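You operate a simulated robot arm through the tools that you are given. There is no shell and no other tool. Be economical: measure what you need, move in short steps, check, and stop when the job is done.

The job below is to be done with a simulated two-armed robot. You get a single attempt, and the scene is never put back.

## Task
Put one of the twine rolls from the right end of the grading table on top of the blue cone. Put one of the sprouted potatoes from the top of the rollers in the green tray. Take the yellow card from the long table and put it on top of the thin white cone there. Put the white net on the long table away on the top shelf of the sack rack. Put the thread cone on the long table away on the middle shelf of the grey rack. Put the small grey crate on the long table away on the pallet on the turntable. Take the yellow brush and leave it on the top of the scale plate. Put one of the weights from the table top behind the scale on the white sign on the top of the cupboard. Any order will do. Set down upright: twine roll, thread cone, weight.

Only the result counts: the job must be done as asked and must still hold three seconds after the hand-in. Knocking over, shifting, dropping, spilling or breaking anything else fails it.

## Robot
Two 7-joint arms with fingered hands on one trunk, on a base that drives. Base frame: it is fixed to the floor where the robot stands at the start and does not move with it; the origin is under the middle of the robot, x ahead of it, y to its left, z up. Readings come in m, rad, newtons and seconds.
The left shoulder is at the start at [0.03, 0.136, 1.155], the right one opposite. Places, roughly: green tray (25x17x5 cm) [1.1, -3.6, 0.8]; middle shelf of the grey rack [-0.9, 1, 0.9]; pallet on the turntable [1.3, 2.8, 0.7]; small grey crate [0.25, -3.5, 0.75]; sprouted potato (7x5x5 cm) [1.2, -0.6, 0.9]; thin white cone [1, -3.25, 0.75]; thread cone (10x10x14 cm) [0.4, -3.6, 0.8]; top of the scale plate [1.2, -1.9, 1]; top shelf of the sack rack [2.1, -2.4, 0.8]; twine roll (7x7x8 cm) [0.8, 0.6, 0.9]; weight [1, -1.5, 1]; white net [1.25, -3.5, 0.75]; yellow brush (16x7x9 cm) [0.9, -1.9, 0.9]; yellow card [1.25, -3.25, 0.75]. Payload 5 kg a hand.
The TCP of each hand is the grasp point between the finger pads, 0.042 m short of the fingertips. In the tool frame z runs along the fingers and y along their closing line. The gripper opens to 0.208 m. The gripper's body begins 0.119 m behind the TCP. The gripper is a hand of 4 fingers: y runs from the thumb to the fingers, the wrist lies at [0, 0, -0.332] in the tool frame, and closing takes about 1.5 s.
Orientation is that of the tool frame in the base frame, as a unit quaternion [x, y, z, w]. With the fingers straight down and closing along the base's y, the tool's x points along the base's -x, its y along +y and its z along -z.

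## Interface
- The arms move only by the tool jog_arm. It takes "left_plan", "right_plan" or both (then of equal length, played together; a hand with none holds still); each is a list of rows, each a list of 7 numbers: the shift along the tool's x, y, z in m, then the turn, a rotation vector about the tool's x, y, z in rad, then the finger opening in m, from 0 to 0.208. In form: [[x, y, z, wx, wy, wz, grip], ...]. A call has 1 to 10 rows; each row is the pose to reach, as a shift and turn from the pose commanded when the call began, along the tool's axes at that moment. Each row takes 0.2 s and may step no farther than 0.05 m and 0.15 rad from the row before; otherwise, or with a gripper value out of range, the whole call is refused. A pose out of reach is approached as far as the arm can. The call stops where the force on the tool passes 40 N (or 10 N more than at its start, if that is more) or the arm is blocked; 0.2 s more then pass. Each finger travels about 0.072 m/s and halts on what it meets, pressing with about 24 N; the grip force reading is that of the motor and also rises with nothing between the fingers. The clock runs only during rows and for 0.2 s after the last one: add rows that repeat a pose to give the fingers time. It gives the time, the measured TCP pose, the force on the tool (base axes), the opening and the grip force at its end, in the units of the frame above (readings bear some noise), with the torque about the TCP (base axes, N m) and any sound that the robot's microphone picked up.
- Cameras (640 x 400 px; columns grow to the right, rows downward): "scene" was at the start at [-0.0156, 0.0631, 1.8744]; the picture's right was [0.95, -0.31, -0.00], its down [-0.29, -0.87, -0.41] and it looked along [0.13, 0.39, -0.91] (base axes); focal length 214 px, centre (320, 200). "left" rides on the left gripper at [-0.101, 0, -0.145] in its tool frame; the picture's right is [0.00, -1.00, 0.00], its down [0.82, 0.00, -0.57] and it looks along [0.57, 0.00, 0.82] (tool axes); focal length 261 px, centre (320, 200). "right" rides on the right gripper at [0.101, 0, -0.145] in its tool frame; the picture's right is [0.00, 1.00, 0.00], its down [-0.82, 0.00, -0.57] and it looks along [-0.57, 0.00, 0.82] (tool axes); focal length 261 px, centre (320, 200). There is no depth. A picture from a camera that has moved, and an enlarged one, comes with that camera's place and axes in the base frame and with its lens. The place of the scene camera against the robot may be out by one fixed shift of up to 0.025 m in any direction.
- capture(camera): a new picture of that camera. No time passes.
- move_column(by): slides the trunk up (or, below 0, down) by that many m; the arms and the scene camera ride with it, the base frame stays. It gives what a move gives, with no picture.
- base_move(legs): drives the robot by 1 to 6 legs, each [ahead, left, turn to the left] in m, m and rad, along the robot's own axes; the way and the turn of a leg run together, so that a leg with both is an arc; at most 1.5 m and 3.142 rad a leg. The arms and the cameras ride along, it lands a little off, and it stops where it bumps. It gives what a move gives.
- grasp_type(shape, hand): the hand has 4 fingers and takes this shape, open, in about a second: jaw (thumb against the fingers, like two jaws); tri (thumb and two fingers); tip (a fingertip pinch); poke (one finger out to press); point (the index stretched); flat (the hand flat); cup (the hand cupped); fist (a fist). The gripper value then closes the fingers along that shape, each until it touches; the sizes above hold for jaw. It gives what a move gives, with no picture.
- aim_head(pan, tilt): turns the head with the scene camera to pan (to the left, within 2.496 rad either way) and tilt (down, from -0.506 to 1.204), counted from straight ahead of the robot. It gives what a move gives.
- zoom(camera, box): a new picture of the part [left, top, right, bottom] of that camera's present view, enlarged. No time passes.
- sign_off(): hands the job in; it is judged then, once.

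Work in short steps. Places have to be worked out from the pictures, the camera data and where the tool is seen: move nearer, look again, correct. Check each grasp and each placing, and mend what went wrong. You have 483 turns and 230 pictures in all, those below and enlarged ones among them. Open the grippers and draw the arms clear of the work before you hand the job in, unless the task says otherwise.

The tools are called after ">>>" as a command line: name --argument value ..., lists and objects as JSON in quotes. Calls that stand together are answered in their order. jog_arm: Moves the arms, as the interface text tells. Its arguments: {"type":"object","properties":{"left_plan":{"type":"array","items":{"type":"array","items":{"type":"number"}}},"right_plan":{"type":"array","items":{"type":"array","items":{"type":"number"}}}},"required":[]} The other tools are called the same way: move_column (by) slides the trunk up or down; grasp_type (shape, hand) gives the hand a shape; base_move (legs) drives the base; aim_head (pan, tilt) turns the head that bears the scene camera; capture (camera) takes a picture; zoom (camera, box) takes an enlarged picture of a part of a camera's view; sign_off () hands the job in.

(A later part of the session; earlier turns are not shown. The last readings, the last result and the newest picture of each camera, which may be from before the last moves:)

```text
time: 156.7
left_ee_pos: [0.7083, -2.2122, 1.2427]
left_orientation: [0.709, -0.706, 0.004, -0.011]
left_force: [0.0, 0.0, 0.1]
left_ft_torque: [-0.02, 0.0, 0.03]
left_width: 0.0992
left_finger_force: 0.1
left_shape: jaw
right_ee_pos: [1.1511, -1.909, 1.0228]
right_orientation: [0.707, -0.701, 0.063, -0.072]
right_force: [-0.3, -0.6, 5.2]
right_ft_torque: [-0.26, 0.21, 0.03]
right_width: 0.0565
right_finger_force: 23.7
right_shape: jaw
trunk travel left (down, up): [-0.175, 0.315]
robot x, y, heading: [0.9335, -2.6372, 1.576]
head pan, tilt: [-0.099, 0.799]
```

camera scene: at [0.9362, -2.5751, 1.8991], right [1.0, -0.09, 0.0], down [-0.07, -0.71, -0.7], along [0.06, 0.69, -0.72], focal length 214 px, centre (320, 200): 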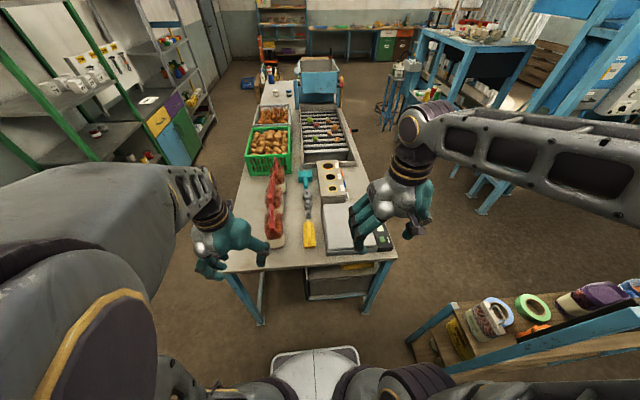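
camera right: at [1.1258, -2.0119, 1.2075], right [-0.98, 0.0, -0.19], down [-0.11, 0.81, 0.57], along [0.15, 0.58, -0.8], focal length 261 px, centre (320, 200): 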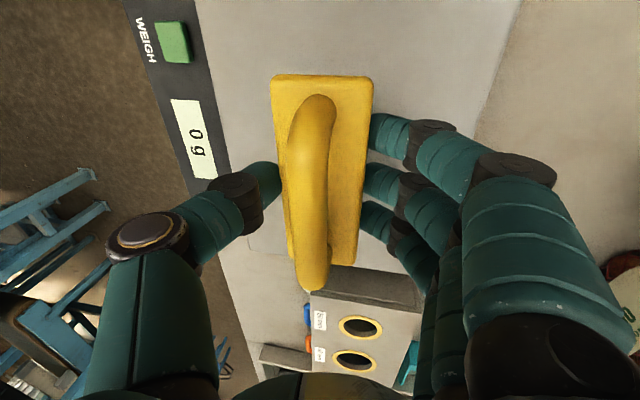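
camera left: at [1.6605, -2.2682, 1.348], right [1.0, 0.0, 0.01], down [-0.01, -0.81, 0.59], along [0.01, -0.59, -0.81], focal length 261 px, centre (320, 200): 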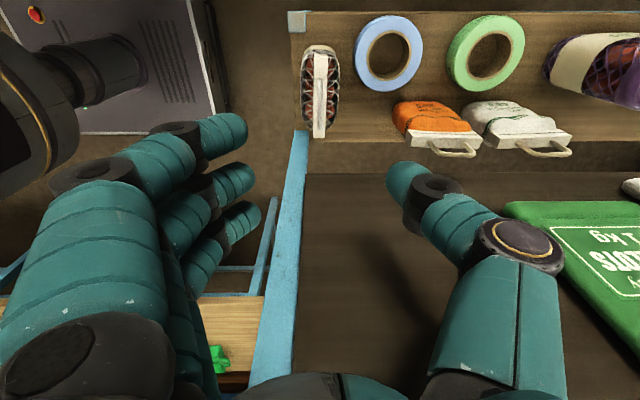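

Light contact (5 N). Release slowly.

>>> jog_arm --right_plan '[[0, 0, 0, 0, 0, 0, 0.055], [0, 0, 0, 0, 0, 0, 0.062], [0, 0, 0, 0, 0, 0, 0.07], [0, 0, 0, 0, 0, 0, 0.08], [0, 0, 0, 0, 0, 0, 0.09], [0, 0, 0, 0, 0, 0, 0.09]]'

>>> capture --camera "right"

```text
time: 158.1
left_ee_pos: [0.7085, -2.2123, 1.2434]
left_orientation: [0.709, -0.705, 0.003, -0.012]
left_force: [0.7, 0.1, -0.1]
left_ft_torque: [0.0, -0.01, 0.03]
left_width: 0.0995
left_finger_force: 0.1
left_shape: jaw
right_ee_pos: [1.1508, -1.9102, 1.0221]
right_orientation: [0.707, -0.701, 0.062, -0.073]
right_force: [5.3, 1.5, 14.9]
right_ft_torque: [-0.08, 0.38, -0.01]
right_width: 0.0854
right_finger_force: 0.0
right_shape: jaw
trunk travel left (down, up): [-0.175, 0.315]
robot x, y, heading: [0.935, -2.6311, 1.572]
head pan, tilt: [-0.099, 0.799]
```

```text
118 pictures are left
camera right: at [1.1245, -2.0118, 1.162], right [-0.98, 0.0, -0.19], down [-0.11, 0.81, 0.57], along [0.15, 0.58, -0.8], focal length 261 px, centre (320, 200)
```

right: 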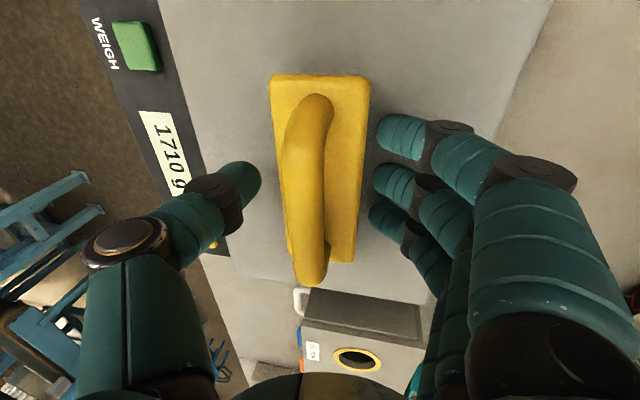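

Brush released on the plate (fingers press lightly). Lift vertically away.

>>> jog_arm --right_plan '[[0, -0.002, -0.01, 0, 0, 0, 0.09], [0, -0.008, -0.04, 0, 0, 0, 0.095], [0, -0.016, -0.085, 0, 0, 0, 0.1], [0, -0.024, -0.13, 0, 0, 0, 0.1], [0, -0.032, -0.17, 0, 0, 0, 0.1]]'

>>> capture --camera "right"

```text
time: 159.3
left_ee_pos: [0.7065, -2.2132, 1.2437]
left_orientation: [0.709, -0.705, 0.002, -0.012]
left_force: [0.2, -0.8, -0.3]
left_ft_torque: [0.05, -0.03, 0.01]
left_width: 0.0995
left_finger_force: 0.2
left_shape: jaw
right_ee_pos: [1.1487, -1.9134, 1.1963]
right_orientation: [0.708, -0.699, 0.063, -0.072]
right_force: [-0.7, -0.7, 0.6]
right_ft_torque: [0.09, -0.05, 0.03]
right_width: 0.0992
right_finger_force: 0.0
right_shape: jaw
trunk travel left (down, up): [-0.175, 0.315]
robot x, y, heading: [0.9373, -2.6335, 1.58]
head pan, tilt: [-0.099, 0.799]
```

```text
117 pictures are left
camera right: at [1.1222, -2.015, 1.3355], right [-0.98, 0.0, -0.19], down [-0.11, 0.81, 0.57], along [0.15, 0.58, -0.8], focal length 261 px, centre (320, 200)
```

right: 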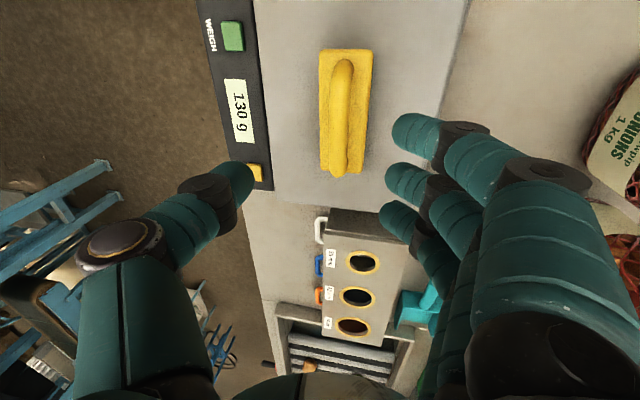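

Brush sits on the scale (130 g). Next the weights: I drive 0.15 m closer and move the right hand (untilted) over the far, largest weight near (0.955,-1.63).

>>> base_move --legs '[[0.15, 0, 0]]'

>>> jog_arm --right_plan '[[0, 0.03, -0.03, -0.05, 0, 0, 0.1], [0, 0.07, -0.035, -0.1, 0, 0, 0.1], [0, 0.11, -0.04, -0.15, 0, 0, 0.1], [0, 0.15, -0.04, -0.2, 0, 0, 0.1], [-0.03, 0.18, -0.04, -0.2, 0, 0, 0.1], [-0.07, 0.2, -0.04, -0.2, 0, 0, 0.1], [-0.1, 0.2, -0.04, -0.2, 0, 0, 0.1]]'

>>> capture --camera "right"

```text
time: 160.7
left_ee_pos: [0.7071, -2.061, 1.2428]
left_orientation: [0.708, -0.706, 0.003, -0.011]
left_force: [-0.5, 2.0, -0.4]
left_ft_torque: [-0.16, -0.04, 0.02]
left_width: 0.0993
left_finger_force: 0.1
left_shape: jaw
right_ee_pos: [1.148, -1.7615, 1.193]
right_orientation: [0.708, -0.7, 0.064, -0.071]
right_force: [-1.1, 1.8, -1.2]
right_ft_torque: [-0.12, -0.03, -0.04]
right_width: 0.0993
right_finger_force: 0.1
right_shape: jaw
trunk travel left (down, up): [-0.175, 0.315]
robot x, y, heading: [0.9313, -2.4857, 1.583]
head pan, tilt: [-0.099, 0.799]
```

```text
time: 162.3
left_ee_pos: [0.7078, -2.0633, 1.2419]
left_orientation: [0.709, -0.705, 0.004, -0.011]
left_force: [0.0, 1.3, -0.1]
left_ft_torque: [-0.06, -0.02, 0.01]
left_width: 0.0997
left_finger_force: 0.1
left_shape: jaw
right_ee_pos: [0.9428, -1.6648, 1.1961]
right_orientation: [0.712, -0.702, -0.007, 0.0]
right_force: [-0.9, 0.5, 0.9]
right_ft_torque: [-0.09, 0.03, 0.0]
right_width: 0.0994
right_finger_force: 0.1
right_shape: jaw
trunk travel left (down, up): [-0.175, 0.315]
robot x, y, heading: [0.931, -2.4839, 1.577]
head pan, tilt: [-0.099, 0.799]
```

```text
116 pictures are left
camera right: at [0.9459, -1.7655, 1.3386], right [-1.0, -0.01, 0.01], down [0.0, 0.81, 0.58], along [-0.01, 0.58, -0.81], focal length 261 px, centre (320, 200)
```

right: 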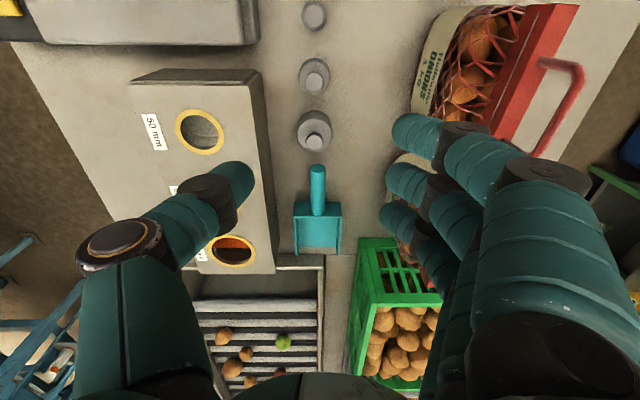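

Large weight at about (0.956,-1.61), next to the sorter box. I enlarge to judge its shape and height.

>>> zoom --camera "right" --box '[250, 0, 370, 160]'

>>> zoom --camera "scene" --box '[285, 150, 365, 220]'

```text
2.50 times, centred on (310, 80) of right
camera zoom: at [0.9459, -1.7655, 1.3386], right [-1.0, -0.01, 0.01], down [0.0, 0.81, 0.58], along [-0.01, 0.58, -0.81], focal length 652 px, centre (345, 500)
```

zoom: 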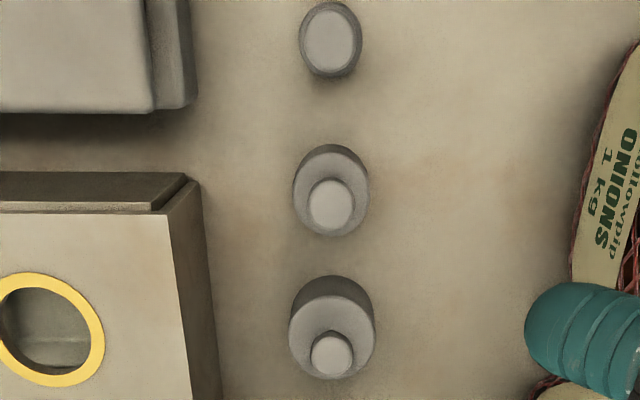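

```text
5.71 times, centred on (325, 185) of scene
camera zoom: at [0.935, -2.4247, 1.899], right [1.0, -0.09, 0.0], down [-0.07, -0.71, -0.7], along [0.06, 0.69, -0.72], focal length 1226 px, centre (291, 286)
```

zoom: 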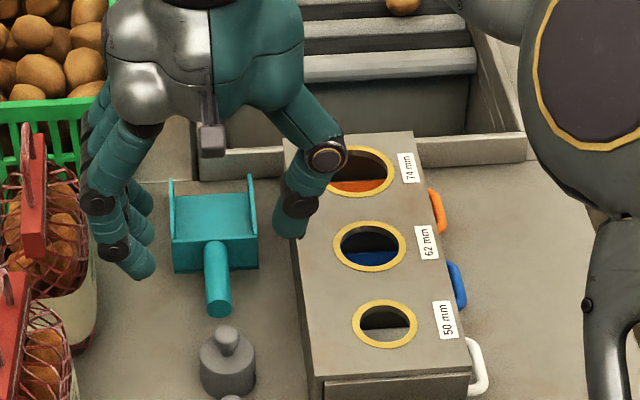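

Weight: body Ø≈0.058 with a knob (top z≈0.955). I'll pinch the knob: move above it with 0.06 opening.

>>> jog_arm --right_plan '[[-0.03, -0.006, 0.02, 0, 0, 0, 0.09], [-0.057, -0.0127, 0.05, 0, 0, 0, 0.07], [-0.057, -0.0127, 0.09, 0, 0, 0, 0.06], [-0.057, -0.0127, 0.13, 0, 0, 0, 0.06], [-0.057, -0.0127, 0.165, 0, 0, 0, 0.06]]'

>>> capture --camera "right"

```text
time: 163.5
left_ee_pos: [0.7082, -2.0629, 1.2427]
left_orientation: [0.709, -0.705, 0.003, -0.011]
left_force: [-0.3, 0.1, 0.2]
left_ft_torque: [-0.04, -0.01, 0.01]
left_width: 0.0995
left_finger_force: 0.1
left_shape: jaw
right_ee_pos: [0.9553, -1.6067, 1.0327]
right_orientation: [0.711, -0.703, -0.008, -0.001]
right_force: [0.8, 0.6, 1.1]
right_ft_torque: [-0.08, 0.05, -0.01]
right_width: 0.0605
right_finger_force: 0.1
right_shape: jaw
trunk travel left (down, up): [-0.175, 0.315]
robot x, y, heading: [0.9284, -2.4813, 1.58]
head pan, tilt: [-0.099, 0.799]
```

```text
113 pictures are left
camera right: at [0.9566, -1.7079, 1.1743], right [-1.0, -0.01, 0.01], down [0.0, 0.81, 0.58], along [-0.01, 0.58, -0.81], focal length 261 px, centre (320, 200)
```

right: 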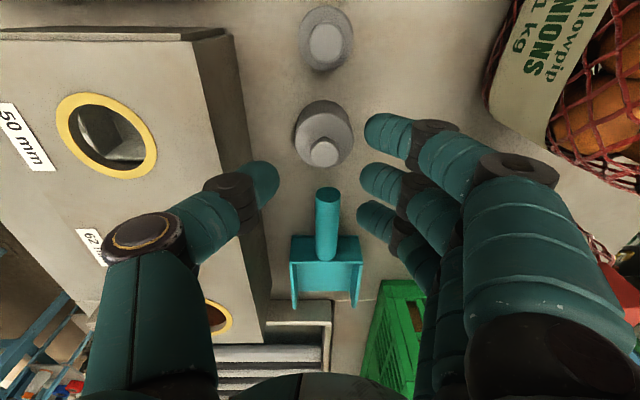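

Knob at (0.953,-1.608). I descend to z≈0.978 with a 0.2 rad tilt (thumb side up, clear of the sorter box).

>>> jog_arm --right_plan '[[0.001, 0.004, 0.01, 0.1, 0, 0, 0.06], [0.001, 0.008, 0.02, 0.2, 0, 0, 0.06], [0.001, 0.008, 0.04, 0.2, 0, 0, 0.06], [0.001, 0.008, 0.054, 0.2, 0, 0, 0.06]]'

>>> capture --camera "right"

```text
time: 164.5
left_ee_pos: [0.7061, -2.0627, 1.2415]
left_orientation: [0.709, -0.705, 0.004, -0.012]
left_force: [-0.5, 0.0, 0.4]
left_ft_torque: [-0.02, -0.06, -0.01]
left_width: 0.0997
left_finger_force: 0.1
left_shape: jaw
right_ee_pos: [0.9442, -1.6075, 0.9779]
right_orientation: [0.708, -0.7, 0.064, -0.072]
right_force: [0.1, -0.4, 0.0]
right_ft_torque: [-0.02, -0.02, 0.01]
right_width: 0.0603
right_finger_force: 0.1
right_shape: jaw
trunk travel left (down, up): [-0.175, 0.315]
robot x, y, heading: [0.9314, -2.4863, 1.583]
head pan, tilt: [-0.099, 0.799]
```

```text
112 pictures are left
camera right: at [0.918, -1.7096, 1.1181], right [-0.98, -0.01, -0.19], down [-0.12, 0.81, 0.57], along [0.15, 0.58, -0.8], focal length 261 px, centre (320, 200)
```

right: 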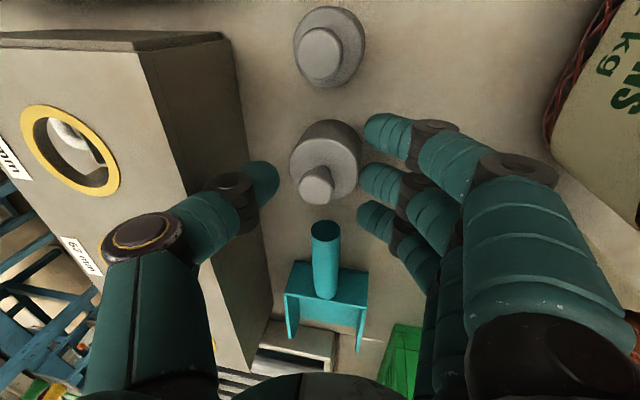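

Knob lies centred. Close the fingers.

>>> jog_arm --right_plan '[[0, 0, 0, 0, 0, 0, 0.04], [0, 0, 0, 0, 0, 0, 0.02], [0, 0, 0, 0, 0, 0, 0.0], [0, 0, 0, 0, 0, 0, 0.0], [0, 0, 0, 0, 0, 0, 0.0]]'

>>> capture --camera "right"

```text
time: 165.7
left_ee_pos: [0.7069, -2.0644, 1.2431]
left_orientation: [0.709, -0.705, 0.003, -0.011]
left_force: [-0.4, -0.2, 0.1]
left_ft_torque: [0.02, -0.03, -0.02]
left_width: 0.0995
left_finger_force: 0.1
left_shape: jaw
right_ee_pos: [0.9458, -1.6079, 0.9787]
right_orientation: [0.707, -0.701, 0.064, -0.072]
right_force: [1.0, -1.6, 3.5]
right_ft_torque: [-0.19, 0.14, 0.04]
right_width: 0.0175
right_finger_force: 23.9
right_shape: jaw
trunk travel left (down, up): [-0.175, 0.315]
robot x, y, heading: [0.9315, -2.4832, 1.579]
head pan, tilt: [-0.099, 0.799]
```

```text
111 pictures are left
camera right: at [0.9198, -1.7097, 1.1189], right [-0.98, 0.0, -0.19], down [-0.11, 0.81, 0.57], along [0.15, 0.58, -0.8], focal length 261 px, centre (320, 200)
```

right: 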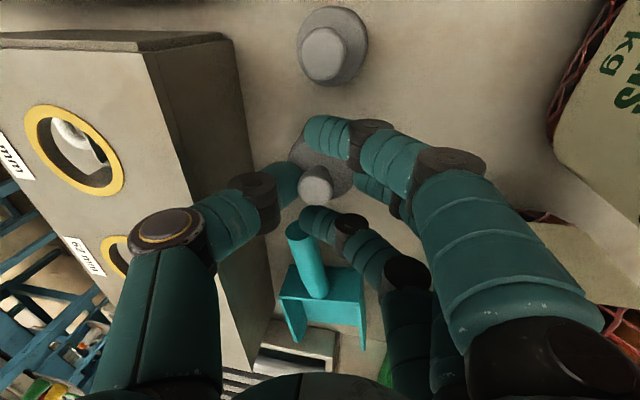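

The ring finger nudged the scoop's handle. I reopen and check how far it moved.

>>> jog_arm --right_plan '[[0, 0, 0, 0, 0, 0, 0.03], [0, 0, 0, 0, 0, 0, 0.05], [0, 0, 0, 0, 0, 0, 0.06], [0, -0.005, -0.05, 0, 0, 0, 0.06], [0, -0.015, -0.1, 0, 0, 0, 0.06]]'

>>> capture --camera "right"

```text
refused: row 4 steps farther than a row can; nothing moved
```

```text
110 pictures are left
camera right: at [0.9198, -1.7097, 1.1189], right [-0.98, 0.0, -0.19], down [-0.11, 0.81, 0.57], along [0.15, 0.58, -0.8], focal length 261 px, centre (320, 200)
```

right: 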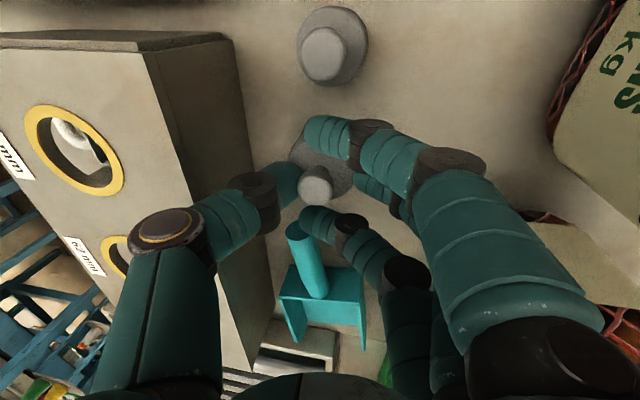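

Repeat with smaller steps.

>>> jog_arm --right_plan '[[0, 0, 0, 0, 0, 0, 0.03], [0, 0, 0, 0, 0, 0, 0.05], [0, 0, 0, 0, 0, 0, 0.06], [0, -0.006, -0.035, 0, 0, 0, 0.06], [0, -0.013, -0.07, 0, 0, 0, 0.06], [0, -0.02, -0.11, 0, 0, 0, 0.06]]'

>>> capture --camera "right"

```text
time: 167.1
left_ee_pos: [0.7077, -2.065, 1.2439]
left_orientation: [0.709, -0.705, 0.003, -0.012]
left_force: [0.3, -0.4, 0.0]
left_ft_torque: [0.1, 0.02, 0.01]
left_width: 0.0995
left_finger_force: 0.0
left_shape: jaw
right_ee_pos: [0.9454, -1.6092, 1.0905]
right_orientation: [0.708, -0.699, 0.064, -0.071]
right_force: [-0.7, -1.1, -0.3]
right_ft_torque: [0.14, -0.05, 0.05]
right_width: 0.0593
right_finger_force: 0.1
right_shape: jaw
trunk travel left (down, up): [-0.175, 0.315]
robot x, y, heading: [0.9312, -2.4844, 1.581]
head pan, tilt: [-0.099, 0.799]
```

```text
109 pictures are left
camera right: at [0.9181, -1.7106, 1.2304], right [-0.98, 0.0, -0.19], down [-0.11, 0.81, 0.57], along [0.15, 0.58, -0.8], focal length 261 px, centre (320, 200)
```

right: 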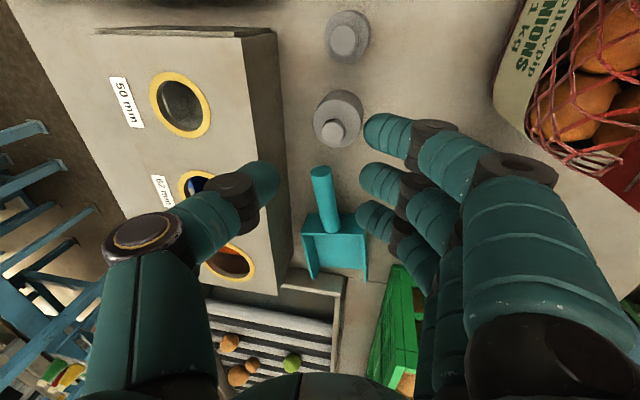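

The scoop's handle was rotated ~10° (tip ≈3 cm). I'll straighten it by gripping the handle and moving it back. First, level the hand and move above the handle, pitching the fingers forward for reach.

>>> jog_arm --right_plan '[[0, -0.008, -0.03, -0.07, 0, 0, 0.07], [-0.02, -0.015, -0.06, -0.14, 0, 0, 0.08], [-0.03, -0.02, -0.08, -0.2, 0, 0, 0.08]]'

>>> jog_arm --right_plan '[[-0.02, 0, 0, 0, -0.12, 0, 0.08], [-0.04, 0, 0, 0, -0.24, 0, 0.08], [-0.06, 0, 0, 0, -0.36, 0, 0.08], [-0.08, 0, 0, 0, -0.48, 0, 0.08], [-0.095, -0.005, 0.02, 0, -0.5, 0, 0.08], [-0.11, -0.01, 0.04, 0, -0.5, 0, 0.08]]'

>>> capture --camera "right"

```text
time: 167.9
left_ee_pos: [0.7082, -2.0646, 1.2439]
left_orientation: [0.709, -0.705, 0.003, -0.011]
left_force: [0.9, -0.1, 0.8]
left_ft_torque: [0.08, 0.08, 0.01]
left_width: 0.0996
left_finger_force: 0.1
left_shape: jaw
right_ee_pos: [0.9478, -1.5783, 1.173]
right_orientation: [0.712, -0.702, -0.007, -0.001]
right_force: [0.5, -0.3, -0.5]
right_ft_torque: [0.09, 0.08, 0.0]
right_width: 0.0794
right_finger_force: 0.1
right_shape: jaw
trunk travel left (down, up): [-0.175, 0.315]
robot x, y, heading: [0.9319, -2.4828, 1.58]
head pan, tilt: [-0.099, 0.799]
```

```text
time: 169.3
left_ee_pos: [0.7076, -2.0631, 1.2424]
left_orientation: [0.709, -0.705, 0.004, -0.011]
left_force: [-0.8, 0.1, -0.4]
left_ft_torque: [-0.04, 0.01, -0.01]
left_width: 0.0996
left_finger_force: 0.0
left_shape: jaw
right_ee_pos: [0.9564, -1.4678, 1.1332]
right_orientation: [0.687, -0.681, -0.183, -0.175]
right_force: [-0.6, 1.2, 0.2]
right_ft_torque: [-0.08, -0.02, -0.03]
right_width: 0.0796
right_finger_force: 0.0
right_shape: jaw
trunk travel left (down, up): [-0.175, 0.315]
robot x, y, heading: [0.9317, -2.4819, 1.58]
head pan, tilt: [-0.099, 0.799]
```

```text
108 pictures are left
camera right: at [0.9584, -1.6257, 1.2087], right [-1.0, -0.01, 0.01], down [0.01, 0.44, 0.9], along [-0.01, 0.9, -0.44], focal length 261 px, centre (320, 200)
```

right: 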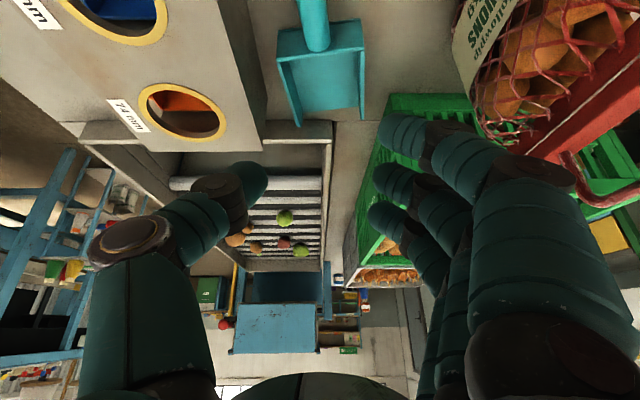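

Handle mid is near (0.962,-1.465). I lower the pitched hand around the handle with a 0.09 opening, centred at x≈0.950 (its original line).

>>> jog_arm --right_plan '[[0.02, 0.0065, 0.0365, 0, 0, 0, 0.09], [0.04, 0.0065, 0.073, 0, 0, 0, 0.09], [0.06, 0.0065, 0.11, 0, 0, 0, 0.09], [0.08, 0.0065, 0.146, 0, 0, 0, 0.09], [0.095, 0.0065, 0.175, 0, 0, 0, 0.09]]'

>>> capture --camera "right"

>>> zoom --camera "scene" --box '[270, 130, 370, 210]'

```text
time: 170.4
left_ee_pos: [0.7055, -2.0646, 1.2431]
left_orientation: [0.71, -0.704, 0.003, -0.011]
left_force: [0.3, 1.6, -0.5]
left_ft_torque: [-0.16, 0.11, -0.03]
left_width: 0.0996
left_finger_force: 0.0
left_shape: jaw
right_ee_pos: [0.9308, -1.4625, 0.9744]
right_orientation: [0.69, -0.676, -0.192, -0.175]
right_force: [-13.0, -3.9, 8.8]
right_ft_torque: [-0.13, -1.06, -0.72]
right_width: 0.0869
right_finger_force: 0.0
right_shape: jaw
trunk travel left (down, up): [-0.175, 0.315]
robot x, y, heading: [0.9325, -2.4851, 1.584]
head pan, tilt: [-0.099, 0.799]
stopped in row 5 (right hand): the force on the tool passed its limit (the readings are from after the stop); the commanded pose is now the measured one
```

```text
107 pictures are left
camera right: at [0.9364, -1.6213, 1.0471], right [-1.0, -0.02, 0.02], down [0.01, 0.42, 0.91], along [-0.03, 0.91, -0.42], focal length 261 px, centre (320, 200)
```

right: 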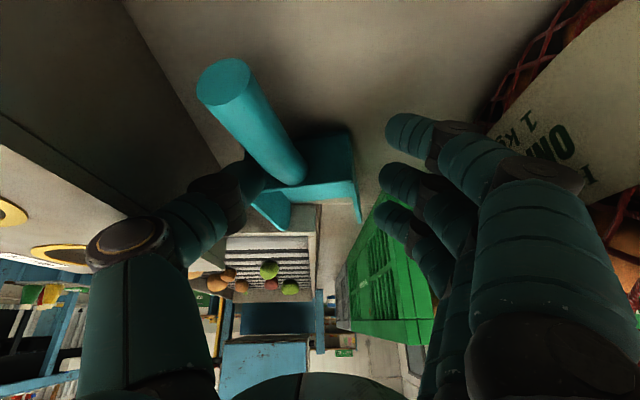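

```text
5.00 times, centred on (320, 170) of scene
camera zoom: at [0.9336, -2.4252, 1.899], right [1.0, -0.09, 0.0], down [-0.06, -0.71, -0.7], along [0.06, 0.69, -0.72], focal length 1072 px, centre (320, 350)
```

zoom: 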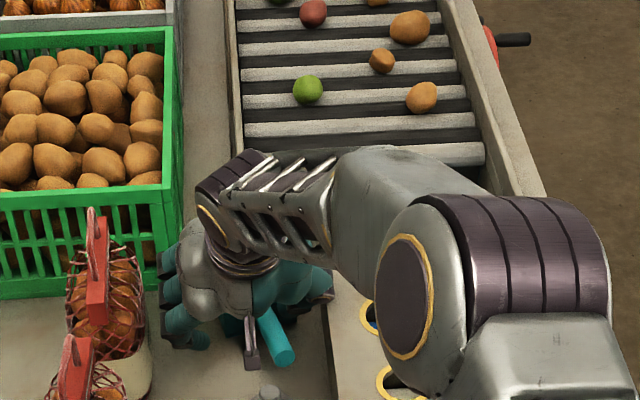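

The thumb met the (raised) handle. I back straight up and re-examine from above.

>>> jog_arm --right_plan '[[-0.02, 0, -0.0365, 0, 0, 0, 0.09], [-0.04, 0, -0.073, 0, 0, 0, 0.09], [-0.055, 0, -0.11, 0, 0, 0, 0.09], [-0.055, 0, -0.11, 0, 0.14, 0, 0.09], [-0.055, 0, -0.11, 0, 0.28, 0, 0.09], [-0.055, 0, -0.11, 0, 0.42, 0, 0.09], [-0.055, 0, -0.11, 0, 0.5, 0, 0.09]]'

>>> jog_arm --right_plan '[[0.03, 0, -0.03, 0, 0, 0, 0.09], [0.06, 0, -0.06, 0, 0, 0, 0.09], [0.09, 0, -0.09, 0, 0, 0, 0.09]]'

>>> capture --camera "right"

```text
time: 172.0
left_ee_pos: [0.7047, -2.0629, 1.2424]
left_orientation: [0.709, -0.705, 0.004, -0.012]
left_force: [-0.6, 0.5, -0.6]
left_ft_torque: [-0.1, -0.09, -0.01]
left_width: 0.0995
left_finger_force: 0.1
left_shape: jaw
right_ee_pos: [0.9419, -1.5102, 1.0887]
right_orientation: [0.714, -0.698, -0.048, -0.037]
right_force: [-1.5, 0.4, -1.5]
right_ft_torque: [-0.05, -0.17, -0.03]
right_width: 0.0898
right_finger_force: 0.0
right_shape: jaw
right hand out of reach, approached as far as the arm can: row 6, 7
trunk travel left (down, up): [-0.175, 0.315]
robot x, y, heading: [0.9343, -2.4858, 1.578]
head pan, tilt: [-0.099, 0.799]
```

```text
time: 172.8
left_ee_pos: [0.7063, -2.0658, 1.2432]
left_orientation: [0.709, -0.705, 0.002, -0.012]
left_force: [0.2, -1.9, 0.1]
left_ft_torque: [0.25, 0.07, 0.02]
left_width: 0.0997
left_finger_force: 0.0
left_shape: jaw
right_ee_pos: [0.9476, -1.6133, 1.1688]
right_orientation: [0.713, -0.698, -0.051, -0.038]
right_force: [-0.3, -1.3, -0.4]
right_ft_torque: [0.18, 0.03, 0.01]
right_width: 0.0896
right_finger_force: 0.1
right_shape: jaw
trunk travel left (down, up): [-0.175, 0.315]
robot x, y, heading: [0.936, -2.4793, 1.575]
head pan, tilt: [-0.099, 0.799]
```

```text
105 pictures are left
camera right: at [0.952, -1.7307, 1.2995], right [-1.0, -0.02, 0.02], down [0.0, 0.74, 0.67], along [-0.02, 0.67, -0.74], focal length 261 px, centre (320, 200)
```

right: 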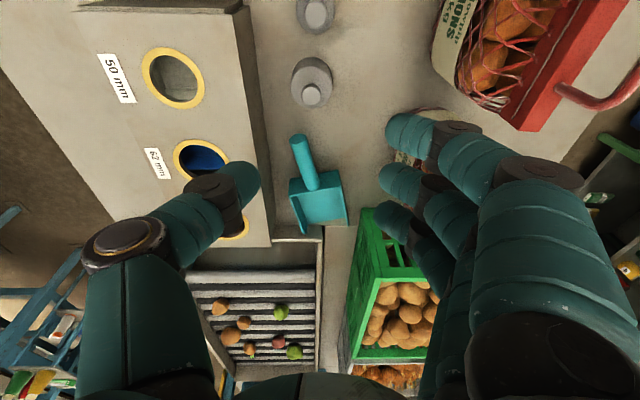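

Comparing positions, the scoop is unchanged since the first nudge (the thumb hit the sorter box). Access is better from the west aisle with the hand leaning back. I retract the right hand and drive around.

>>> jog_arm --right_plan '[[0.02, 0, -0.04, 0, 0.04, 0, 0.09], [0.06, 0, -0.06, 0, 0.08, 0, 0.09], [0.105, 0, -0.07, 0, 0.12, 0, 0.09], [0.15, 0, -0.07, 0, 0.12, 0, 0.09], [0.195, 0, -0.07, 0, 0.12, 0, 0.09], [0.24, 0, -0.07, 0, 0.12, 0, 0.09], [0.285, 0, -0.07, 0, 0.12, 0, 0.09], [0.33, 0, -0.07, 0, 0.12, 0, 0.09], [0.375, 0, -0.07, 0, 0.12, 0, 0.09], [0.42, 0, -0.07, 0, 0.12, 0, 0.09]]'

>>> base_move --legs '[[-0.2, 0, 0], [0, 0.95, 0], [0, 0, -1.575]]'

```text
time: 175.0
left_ee_pos: [0.7062, -2.0648, 1.2432]
left_orientation: [0.71, -0.705, 0.003, -0.012]
left_force: [-0.1, -1.6, 0.5]
left_ft_torque: [0.09, 0.01, 0.03]
left_width: 0.0995
left_finger_force: 0.1
left_shape: jaw
right_ee_pos: [0.9585, -2.0378, 1.1857]
right_orientation: [0.715, -0.699, -0.009, 0.003]
right_force: [-0.3, -1.4, -0.5]
right_ft_torque: [0.13, 0.04, 0.03]
right_width: 0.0897
right_finger_force: 0.1
right_shape: jaw
trunk travel left (down, up): [-0.175, 0.315]
robot x, y, heading: [0.9325, -2.485, 1.577]
head pan, tilt: [-0.099, 0.799]
```

```text
time: 184.9
left_ee_pos: [0.3955, -2.4608, 1.2427]
left_orientation: [-0.015, 1.0, -0.01, 0.006]
left_force: [-0.3, -0.6, -0.8]
left_ft_torque: [0.0, 0.01, 0.06]
left_width: 0.0995
left_finger_force: 0.0
left_shape: jaw
right_ee_pos: [0.4285, -2.7116, 1.1852]
right_orientation: [-0.023, 1.0, 0.009, 0.002]
right_force: [-0.4, -0.2, -0.6]
right_ft_torque: [-0.01, -0.01, 0.03]
right_width: 0.0899
right_finger_force: 0.0
right_shape: jaw
trunk travel left (down, up): [-0.175, 0.315]
robot x, y, heading: [-0.0201, -2.694, 0.036]
head pan, tilt: [-0.099, 0.799]
```

Now drive north along the aisle to y≈-1.45.

>>> base_move --legs '[[0, 1.24, -0.036], [0.13, 0, 0]]'

>>> aim_head --pan -0.1 --tilt 0.75

>>> capture --camera "scene"

>>> capture --camera "right"

```text
time: 192.0
left_ee_pos: [0.5097, -1.2407, 1.2419]
left_orientation: [-0.002, 1.0, -0.01, 0.005]
left_force: [1.0, 0.0, 0.3]
left_ft_torque: [0.01, 0.19, -0.01]
left_width: 0.0995
left_finger_force: 0.1
left_shape: jaw
right_ee_pos: [0.5364, -1.4926, 1.1835]
right_orientation: [-0.009, 1.0, 0.009, 0.0]
right_force: [1.2, -0.5, -0.9]
right_ft_torque: [0.01, 0.14, 0.0]
right_width: 0.0897
right_finger_force: 0.0
right_shape: jaw
trunk travel left (down, up): [-0.175, 0.315]
robot x, y, heading: [0.0866, -1.4634, 0.005]
head pan, tilt: [-0.099, 0.799]
```

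```text
time: 192.7
left_ee_pos: [0.5089, -1.2403, 1.2427]
left_orientation: [-0.002, 1.0, -0.01, 0.006]
left_force: [0.5, 0.2, 0.3]
left_ft_torque: [-0.01, 0.06, -0.04]
left_width: 0.0996
left_finger_force: 0.1
left_shape: jaw
right_ee_pos: [0.5351, -1.4925, 1.1842]
right_orientation: [-0.009, 1.0, 0.009, 0.002]
right_force: [0.7, -0.2, -0.1]
right_ft_torque: [0.01, 0.03, -0.01]
right_width: 0.0898
right_finger_force: 0.0
right_shape: jaw
trunk travel left (down, up): [-0.175, 0.315]
robot x, y, heading: [0.0904, -1.465, 0.006]
head pan, tilt: [-0.099, 0.75]
```

```text
104 pictures are left
camera scene: at [0.1373, -1.4665, 1.903], right [-0.09, -1.0, 0.0], down [-0.68, 0.06, -0.73], along [0.73, -0.07, -0.68], focal length 214 px, centre (320, 200)
```

scene: 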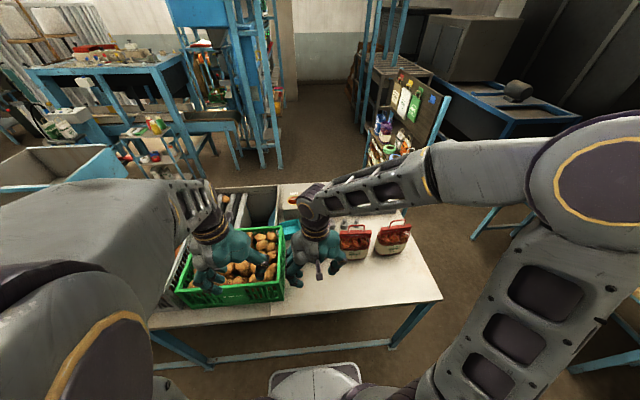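

```text
103 pictures are left
camera right: at [0.4338, -1.4959, 1.3269], right [-0.01, 1.0, 0.02], down [0.82, 0.0, 0.57], along [0.57, 0.02, -0.82], focal length 261 px, centre (320, 200)
```

right: 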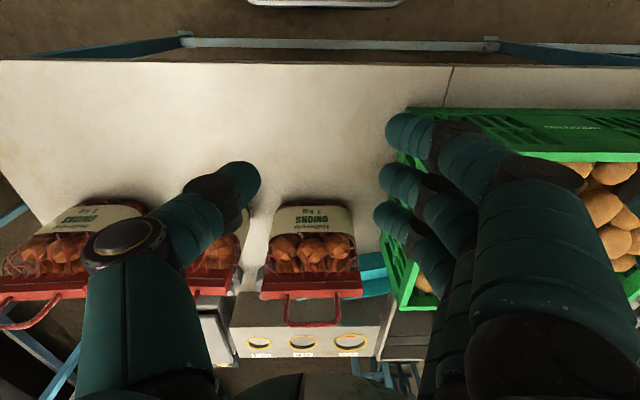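

A net bag blocks leaning access from here. I return to the table's south end; from there a leaning pinch (≈0.3 rad) clears the sorter box.

>>> base_move --legs '[[-0.1, 0, 0], [0, -1.23, 0], [0, 0, 1.571], [0, -0.95, 0], [0.27, 0, 0]]'

```text
time: 209.5
left_ee_pos: [0.7045, -1.9975, 1.2417]
left_orientation: [0.71, -0.704, 0.003, -0.011]
left_force: [0.1, 1.3, -1.2]
left_ft_torque: [-0.1, -0.06, -0.01]
left_width: 0.0995
left_finger_force: 0.0
left_shape: jaw
right_ee_pos: [0.9564, -1.9725, 1.1844]
right_orientation: [0.715, -0.699, -0.007, 0.005]
right_force: [-0.6, 1.4, -1.0]
right_ft_torque: [-0.14, 0.04, -0.02]
right_width: 0.0897
right_finger_force: 0.1
right_shape: jaw
trunk travel left (down, up): [-0.175, 0.315]
robot x, y, heading: [0.9279, -2.4171, 1.582]
head pan, tilt: [-0.099, 0.75]
```

Move the right hand forward over the scoop and look.

>>> jog_arm --right_plan '[[-0.048, 0, 0, 0, 0, 0, 0.08], [-0.096, 0, 0, 0, 0, 0, 0.08], [-0.144, 0, 0, 0, 0, 0, 0.08], [-0.192, 0, 0, 0, 0, 0, 0.08], [-0.24, 0, 0, 0, 0, 0, 0.08], [-0.288, 0, 0, 0, 0, 0, 0.08], [-0.336, 0, 0, 0, 0, 0, 0.08], [-0.384, 0, 0.01, 0, 0, 0, 0.08], [-0.43, 0, 0.02, 0, 0, 0, 0.08], [-0.46, 0, 0.05, 0, 0, 0, 0.08]]'

>>> capture --camera "right"

```text
time: 211.7
left_ee_pos: [0.7039, -1.9983, 1.2417]
left_orientation: [0.709, -0.705, 0.004, -0.012]
left_force: [-0.5, 0.6, 0.6]
left_ft_torque: [-0.15, -0.07, -0.03]
left_width: 0.0996
left_finger_force: 0.1
left_shape: jaw
right_ee_pos: [0.946, -1.5118, 1.1353]
right_orientation: [0.715, -0.699, -0.006, 0.004]
right_force: [0.5, 1.6, 0.9]
right_ft_torque: [-0.19, 0.04, -0.04]
right_width: 0.0809
right_finger_force: 0.1
right_shape: jaw
trunk travel left (down, up): [-0.175, 0.315]
robot x, y, heading: [0.9298, -2.4193, 1.581]
head pan, tilt: [-0.099, 0.75]
```

```text
102 pictures are left
camera right: at [0.9496, -1.6119, 1.2776], right [-1.0, -0.02, 0.02], down [0.0, 0.82, 0.57], along [-0.02, 0.57, -0.82], focal length 261 px, centre (320, 200)
```

right: 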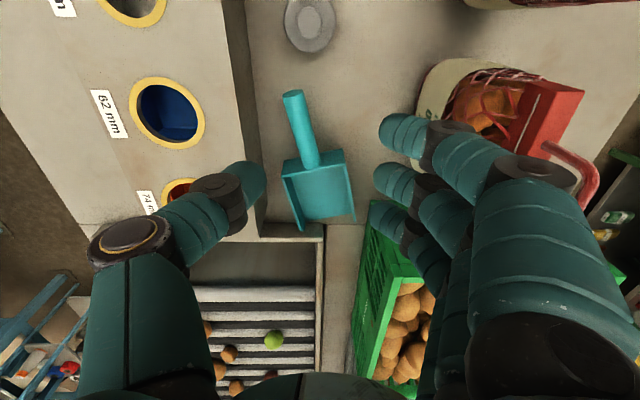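

Scoop handle: tip (0.981,-1.522), base (0.961,-1.409). I lean the hand 0.3 rad and come down around the handle at y≈-1.475.

>>> jog_arm --right_plan '[[-0.015, -0.004, 0.03, 0.1, 0, 0, 0.065], [-0.037, -0.01, 0.06, 0.2, 0, 0, 0.06], [-0.037, -0.011, 0.095, 0.3, 0, 0, 0.06], [-0.037, -0.011, 0.135, 0.3, 0, 0, 0.06]]'

>>> capture --camera "right"

```text
time: 212.7
left_ee_pos: [0.7046, -2.0, 1.2428]
left_orientation: [0.71, -0.705, 0.004, -0.011]
left_force: [0.8, 0.6, -0.1]
left_ft_torque: [-0.1, 0.11, 0.0]
left_width: 0.0995
left_finger_force: 0.0
left_shape: jaw
right_ee_pos: [0.9567, -1.4985, 1.0004]
right_orientation: [0.708, -0.692, 0.096, -0.103]
right_force: [1.2, 1.4, 1.5]
right_ft_torque: [-0.11, 0.12, -0.01]
right_width: 0.06
right_finger_force: 0.0
right_shape: jaw
right hand out of reach, approached as far as the arm can: row 2, 3, 4
trunk travel left (down, up): [-0.175, 0.315]
robot x, y, heading: [0.9286, -2.4172, 1.582]
head pan, tilt: [-0.099, 0.75]
```

```text
101 pictures are left
camera right: at [0.9181, -1.6007, 1.1373], right [-0.96, -0.01, -0.28], down [-0.17, 0.81, 0.55], along [0.22, 0.58, -0.78], focal length 261 px, centre (320, 200)
```

right: 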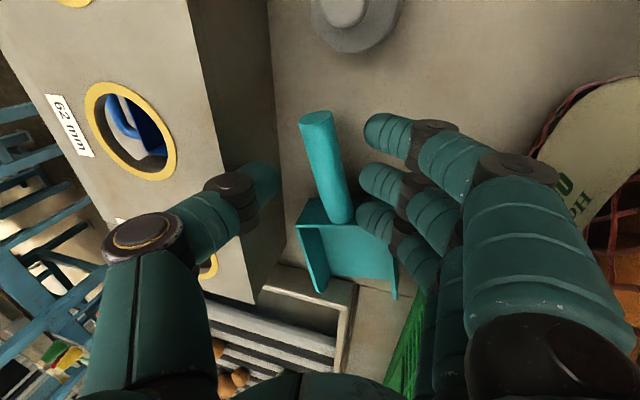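

Reach is limited to y≈-1.498, fine near the handle tip. Descend 6.5 cm around the handle.

>>> jog_arm --right_plan '[[0.022, 0.004, 0.022, 0, 0, 0, 0.06], [0.022, 0.008, 0.044, 0, 0, 0, 0.06], [0.022, 0.0125, 0.064, 0, 0, 0, 0.06]]'

>>> capture --camera "right"

```text
time: 213.4
left_ee_pos: [0.704, -2.001, 1.2421]
left_orientation: [0.71, -0.704, 0.003, -0.011]
left_force: [0.8, 0.3, 0.1]
left_ft_torque: [-0.07, 0.15, -0.03]
left_width: 0.0996
left_finger_force: 0.3
left_shape: jaw
right_ee_pos: [0.9522, -1.52, 0.9521]
right_orientation: [0.71, -0.691, 0.091, -0.101]
right_force: [-11.1, -6.8, 17.1]
right_ft_torque: [-0.18, -0.72, -0.16]
right_width: 0.0571
right_finger_force: 0.0
right_shape: jaw
trunk travel left (down, up): [-0.175, 0.315]
robot x, y, heading: [0.9274, -2.4177, 1.581]
head pan, tilt: [-0.099, 0.75]
stopped in row 3 (right hand): the force on the tool passed its limit (the readings are from after the stop); the commanded pose is now the measured one
```

```text
100 pictures are left
camera right: at [0.9157, -1.6229, 1.0885], right [-0.96, -0.02, -0.27], down [-0.17, 0.81, 0.56], along [0.21, 0.59, -0.78], focal length 261 px, centre (320, 200)
```

right: 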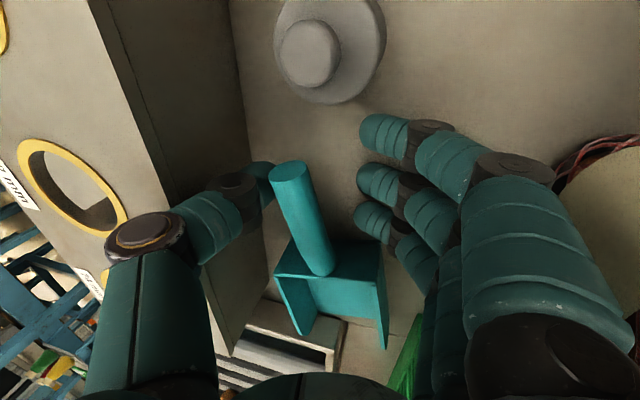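

Handle is between thumb and fingers. I move 1.5 cm further (+y), rise 3 mm and close gently to draw the handle back.

>>> jog_arm --right_plan '[[-0.012, 0.004, -0.003, 0, 0, 0, 0.055], [-0.016, 0.006, -0.003, 0, 0, 0, 0.045], [-0.016, 0.006, -0.003, 0, 0, 0, 0.03], [-0.016, 0.006, -0.003, 0, 0, 0, 0.02], [-0.016, 0.006, -0.003, 0, 0, 0, 0.02]]'

>>> capture --camera "right"

```text
time: 214.6
left_ee_pos: [0.7034, -1.9991, 1.242]
left_orientation: [0.71, -0.704, 0.004, -0.011]
left_force: [0.3, 0.5, -0.6]
left_ft_torque: [-0.01, -0.01, 0.01]
left_width: 0.0995
left_finger_force: 0.0
left_shape: jaw
right_ee_pos: [0.9474, -1.5026, 0.9508]
right_orientation: [0.708, -0.692, 0.094, -0.102]
right_force: [0.0, -0.3, 0.6]
right_ft_torque: [-0.03, 0.04, 0.01]
right_width: 0.0206
right_finger_force: 0.0
right_shape: jaw
trunk travel left (down, up): [-0.175, 0.315]
robot x, y, heading: [0.9273, -2.4193, 1.582]
head pan, tilt: [-0.099, 0.75]
```

```text
99 pictures are left
camera right: at [0.9108, -1.6059, 1.0869], right [-0.96, -0.02, -0.27], down [-0.17, 0.81, 0.56], along [0.21, 0.58, -0.78], focal length 261 px, centre (320, 200)
```

right: 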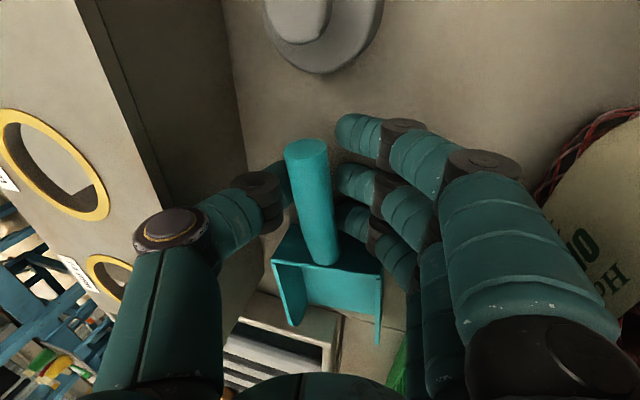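

The handle has been drawn back. I squeeze a bit more so that it aligns with the fingers.

>>> jog_arm --right_plan '[[0, 0.002, 0, 0, 0, 0, 0.012], [0, 0.005, -0.001, 0, 0, 0, 0.005], [0, 0.006, -0.001, 0, 0, 0, 0.005], [0, 0.006, -0.001, 0, 0, 0, 0.005]]'

>>> capture --camera "right"

```text
time: 215.6
left_ee_pos: [0.7041, -2.0001, 1.2425]
left_orientation: [0.71, -0.704, 0.004, -0.011]
left_force: [-0.9, -0.2, -0.3]
left_ft_torque: [0.03, 0.03, 0.0]
left_width: 0.0995
left_finger_force: 0.0
left_shape: jaw
right_ee_pos: [0.9418, -1.5043, 0.9509]
right_orientation: [0.708, -0.692, 0.094, -0.103]
right_force: [-0.1, -0.4, 0.2]
right_ft_torque: [-0.03, 0.03, 0.0]
right_width: 0.0002
right_finger_force: 23.7
right_shape: jaw
trunk travel left (down, up): [-0.175, 0.315]
robot x, y, heading: [0.9311, -2.4184, 1.579]
head pan, tilt: [-0.099, 0.75]
```

```text
98 pictures are left
camera right: at [0.9046, -1.6064, 1.0862], right [-0.96, -0.02, -0.27], down [-0.17, 0.81, 0.56], along [0.21, 0.58, -0.78], focal length 261 px, centre (320, 200)
```

right: 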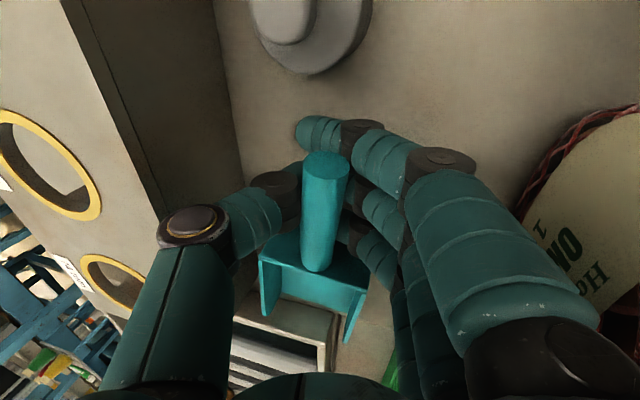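

The fingers closed underneath the handle; it now points slightly the other way. I open a little and rise... carefully opening first, then check.

>>> jog_arm --right_plan '[[0, 0, 0, 0, 0, 0, 0.02], [0, 0, 0, 0, 0, 0, 0.035], [0, 0, 0, 0, 0, 0, 0.05], [0, 0, 0, 0, 0, 0, 0.05]]'

>>> capture --camera "right"

```text
time: 216.6
left_ee_pos: [0.7042, -2.0004, 1.2433]
left_orientation: [0.71, -0.704, 0.003, -0.012]
left_force: [0.0, 0.2, -0.3]
left_ft_torque: [0.03, 0.0, -0.01]
left_width: 0.0994
left_finger_force: 0.0
left_shape: jaw
right_ee_pos: [0.9423, -1.5028, 0.9513]
right_orientation: [0.708, -0.692, 0.093, -0.103]
right_force: [1.6, 2.5, 6.4]
right_ft_torque: [0.04, 0.07, -0.04]
right_width: 0.049
right_finger_force: 0.1
right_shape: jaw
trunk travel left (down, up): [-0.175, 0.315]
robot x, y, heading: [0.9272, -2.4208, 1.583]
head pan, tilt: [-0.099, 0.75]
```

```text
97 pictures are left
camera right: at [0.9047, -1.6064, 1.0873], right [-0.96, -0.02, -0.27], down [-0.17, 0.81, 0.56], along [0.21, 0.59, -0.78], focal length 261 px, centre (320, 200)
```

right: 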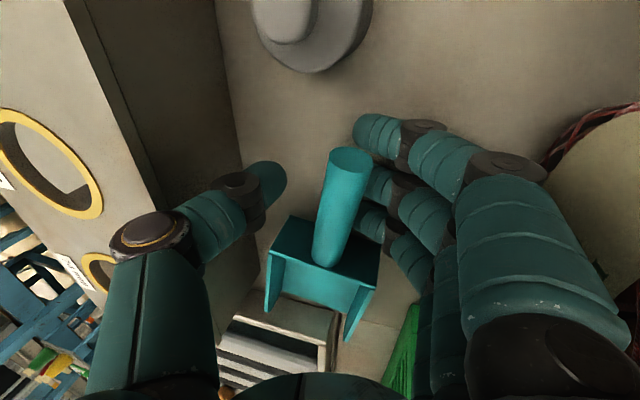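

The handle rests on a finger. I lower 1.2 cm to unload it, then slide the hand toward -x to free it.

>>> jog_arm --right_plan '[[0, 0.002, 0.006, 0, 0, 0, 0.05], [0, 0.004, 0.012, 0, 0, 0, 0.05], [0, 0.014, 0.009, 0, 0, 0, 0.05], [0, 0.022, 0.006, 0, 0, 0, 0.05]]'

>>> capture --camera "right"

```text
time: 217.2
left_ee_pos: [0.7028, -1.9999, 1.2434]
left_orientation: [0.71, -0.704, 0.004, -0.012]
left_force: [-0.4, -0.2, 0.0]
left_ft_torque: [-0.12, 0.04, 0.0]
left_width: 0.0993
left_finger_force: 0.1
left_shape: jaw
right_ee_pos: [0.9388, -1.5021, 0.948]
right_orientation: [0.708, -0.693, 0.089, -0.105]
right_force: [-1.5, -6.5, 24.2]
right_ft_torque: [-0.81, 0.23, 0.08]
right_width: 0.0488
right_finger_force: 0.2
right_shape: jaw
trunk travel left (down, up): [-0.175, 0.315]
robot x, y, heading: [0.9311, -2.4167, 1.579]
head pan, tilt: [-0.099, 0.75]
stopped in row 2 (right hand): the force on the tool passed its limit (the readings are from after the stop); the commanded pose is now the measured one
```

```text
96 pictures are left
camera right: at [0.9016, -1.6055, 1.0841], right [-0.96, -0.02, -0.27], down [-0.17, 0.81, 0.57], along [0.21, 0.59, -0.78], focal length 261 px, centre (320, 200)
```

right: 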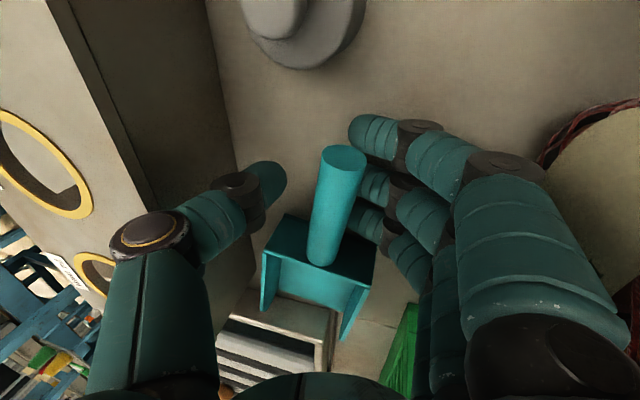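

Fingers are on the table beside the handle. I rise 4 mm and push the handle tip back by about 1.4 cm toward +x.

>>> jog_arm --right_plan '[[0, 0, -0.005, 0, 0, 0, 0.05], [0, -0.007, -0.003, 0, 0, 0, 0.05], [0, -0.014, -0.001, 0, 0, 0, 0.05]]'

>>> capture --camera "right"

```text
time: 218.0
left_ee_pos: [0.7028, -2.0008, 1.2437]
left_orientation: [0.709, -0.705, 0.003, -0.012]
left_force: [-0.5, -0.3, 1.1]
left_ft_torque: [0.05, 0.01, -0.01]
left_width: 0.0995
left_finger_force: 0.1
left_shape: jaw
right_ee_pos: [0.9499, -1.5018, 0.9505]
right_orientation: [0.709, -0.692, 0.089, -0.104]
right_force: [-5.0, -1.2, 14.1]
right_ft_torque: [-0.27, 0.54, -0.07]
right_width: 0.0497
right_finger_force: 0.1
right_shape: jaw
trunk travel left (down, up): [-0.175, 0.315]
robot x, y, heading: [0.9286, -2.4193, 1.575]
head pan, tilt: [-0.099, 0.75]
```

```text
95 pictures are left
camera right: at [0.9139, -1.6059, 1.0864], right [-0.96, -0.02, -0.27], down [-0.17, 0.81, 0.57], along [0.21, 0.59, -0.78], focal length 261 px, centre (320, 200)
```

right: 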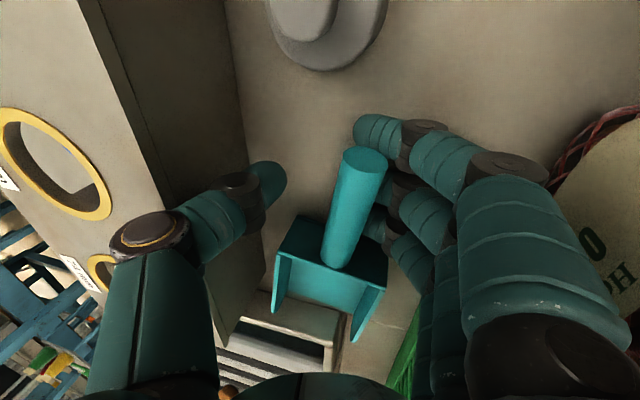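

The finger slipped under the raised handle. I slide back toward -x, rise 2.2 cm so the finger pads are level with the handle, and look.

>>> jog_arm --right_plan '[[0, 0.012, -0.001, 0, 0, 0, 0.05], [0, 0.026, -0.002, 0, 0, 0, 0.06], [0, 0.034, -0.006, 0, 0, 0, 0.075], [0, 0.028, -0.024, 0, 0, 0, 0.075]]'

>>> capture --camera "right"

```text
time: 219.0
left_ee_pos: [0.7025, -2.0007, 1.2424]
left_orientation: [0.71, -0.704, 0.004, -0.01]
left_force: [0.3, 0.2, -0.5]
left_ft_torque: [0.04, -0.08, 0.02]
left_width: 0.0995
left_finger_force: 0.0
left_shape: jaw
right_ee_pos: [0.9176, -1.5061, 0.9622]
right_orientation: [0.709, -0.691, 0.091, -0.103]
right_force: [2.0, -0.5, -0.6]
right_ft_torque: [0.01, -0.04, 0.0]
right_width: 0.0742
right_finger_force: 0.0
right_shape: jaw
right hand out of reach, approached as far as the arm can: row 3
trunk travel left (down, up): [-0.175, 0.315]
robot x, y, heading: [0.9286, -2.4227, 1.583]
head pan, tilt: [-0.099, 0.75]
```

```text
94 pictures are left
camera right: at [0.8802, -1.6094, 1.0978], right [-0.96, -0.02, -0.27], down [-0.17, 0.81, 0.56], along [0.21, 0.59, -0.78], focal length 261 px, centre (320, 200)
```

right: 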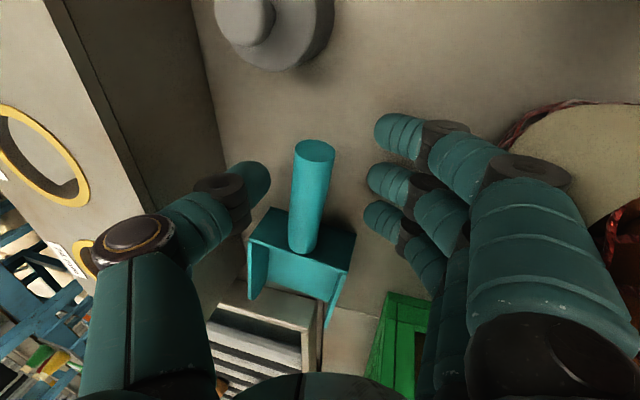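

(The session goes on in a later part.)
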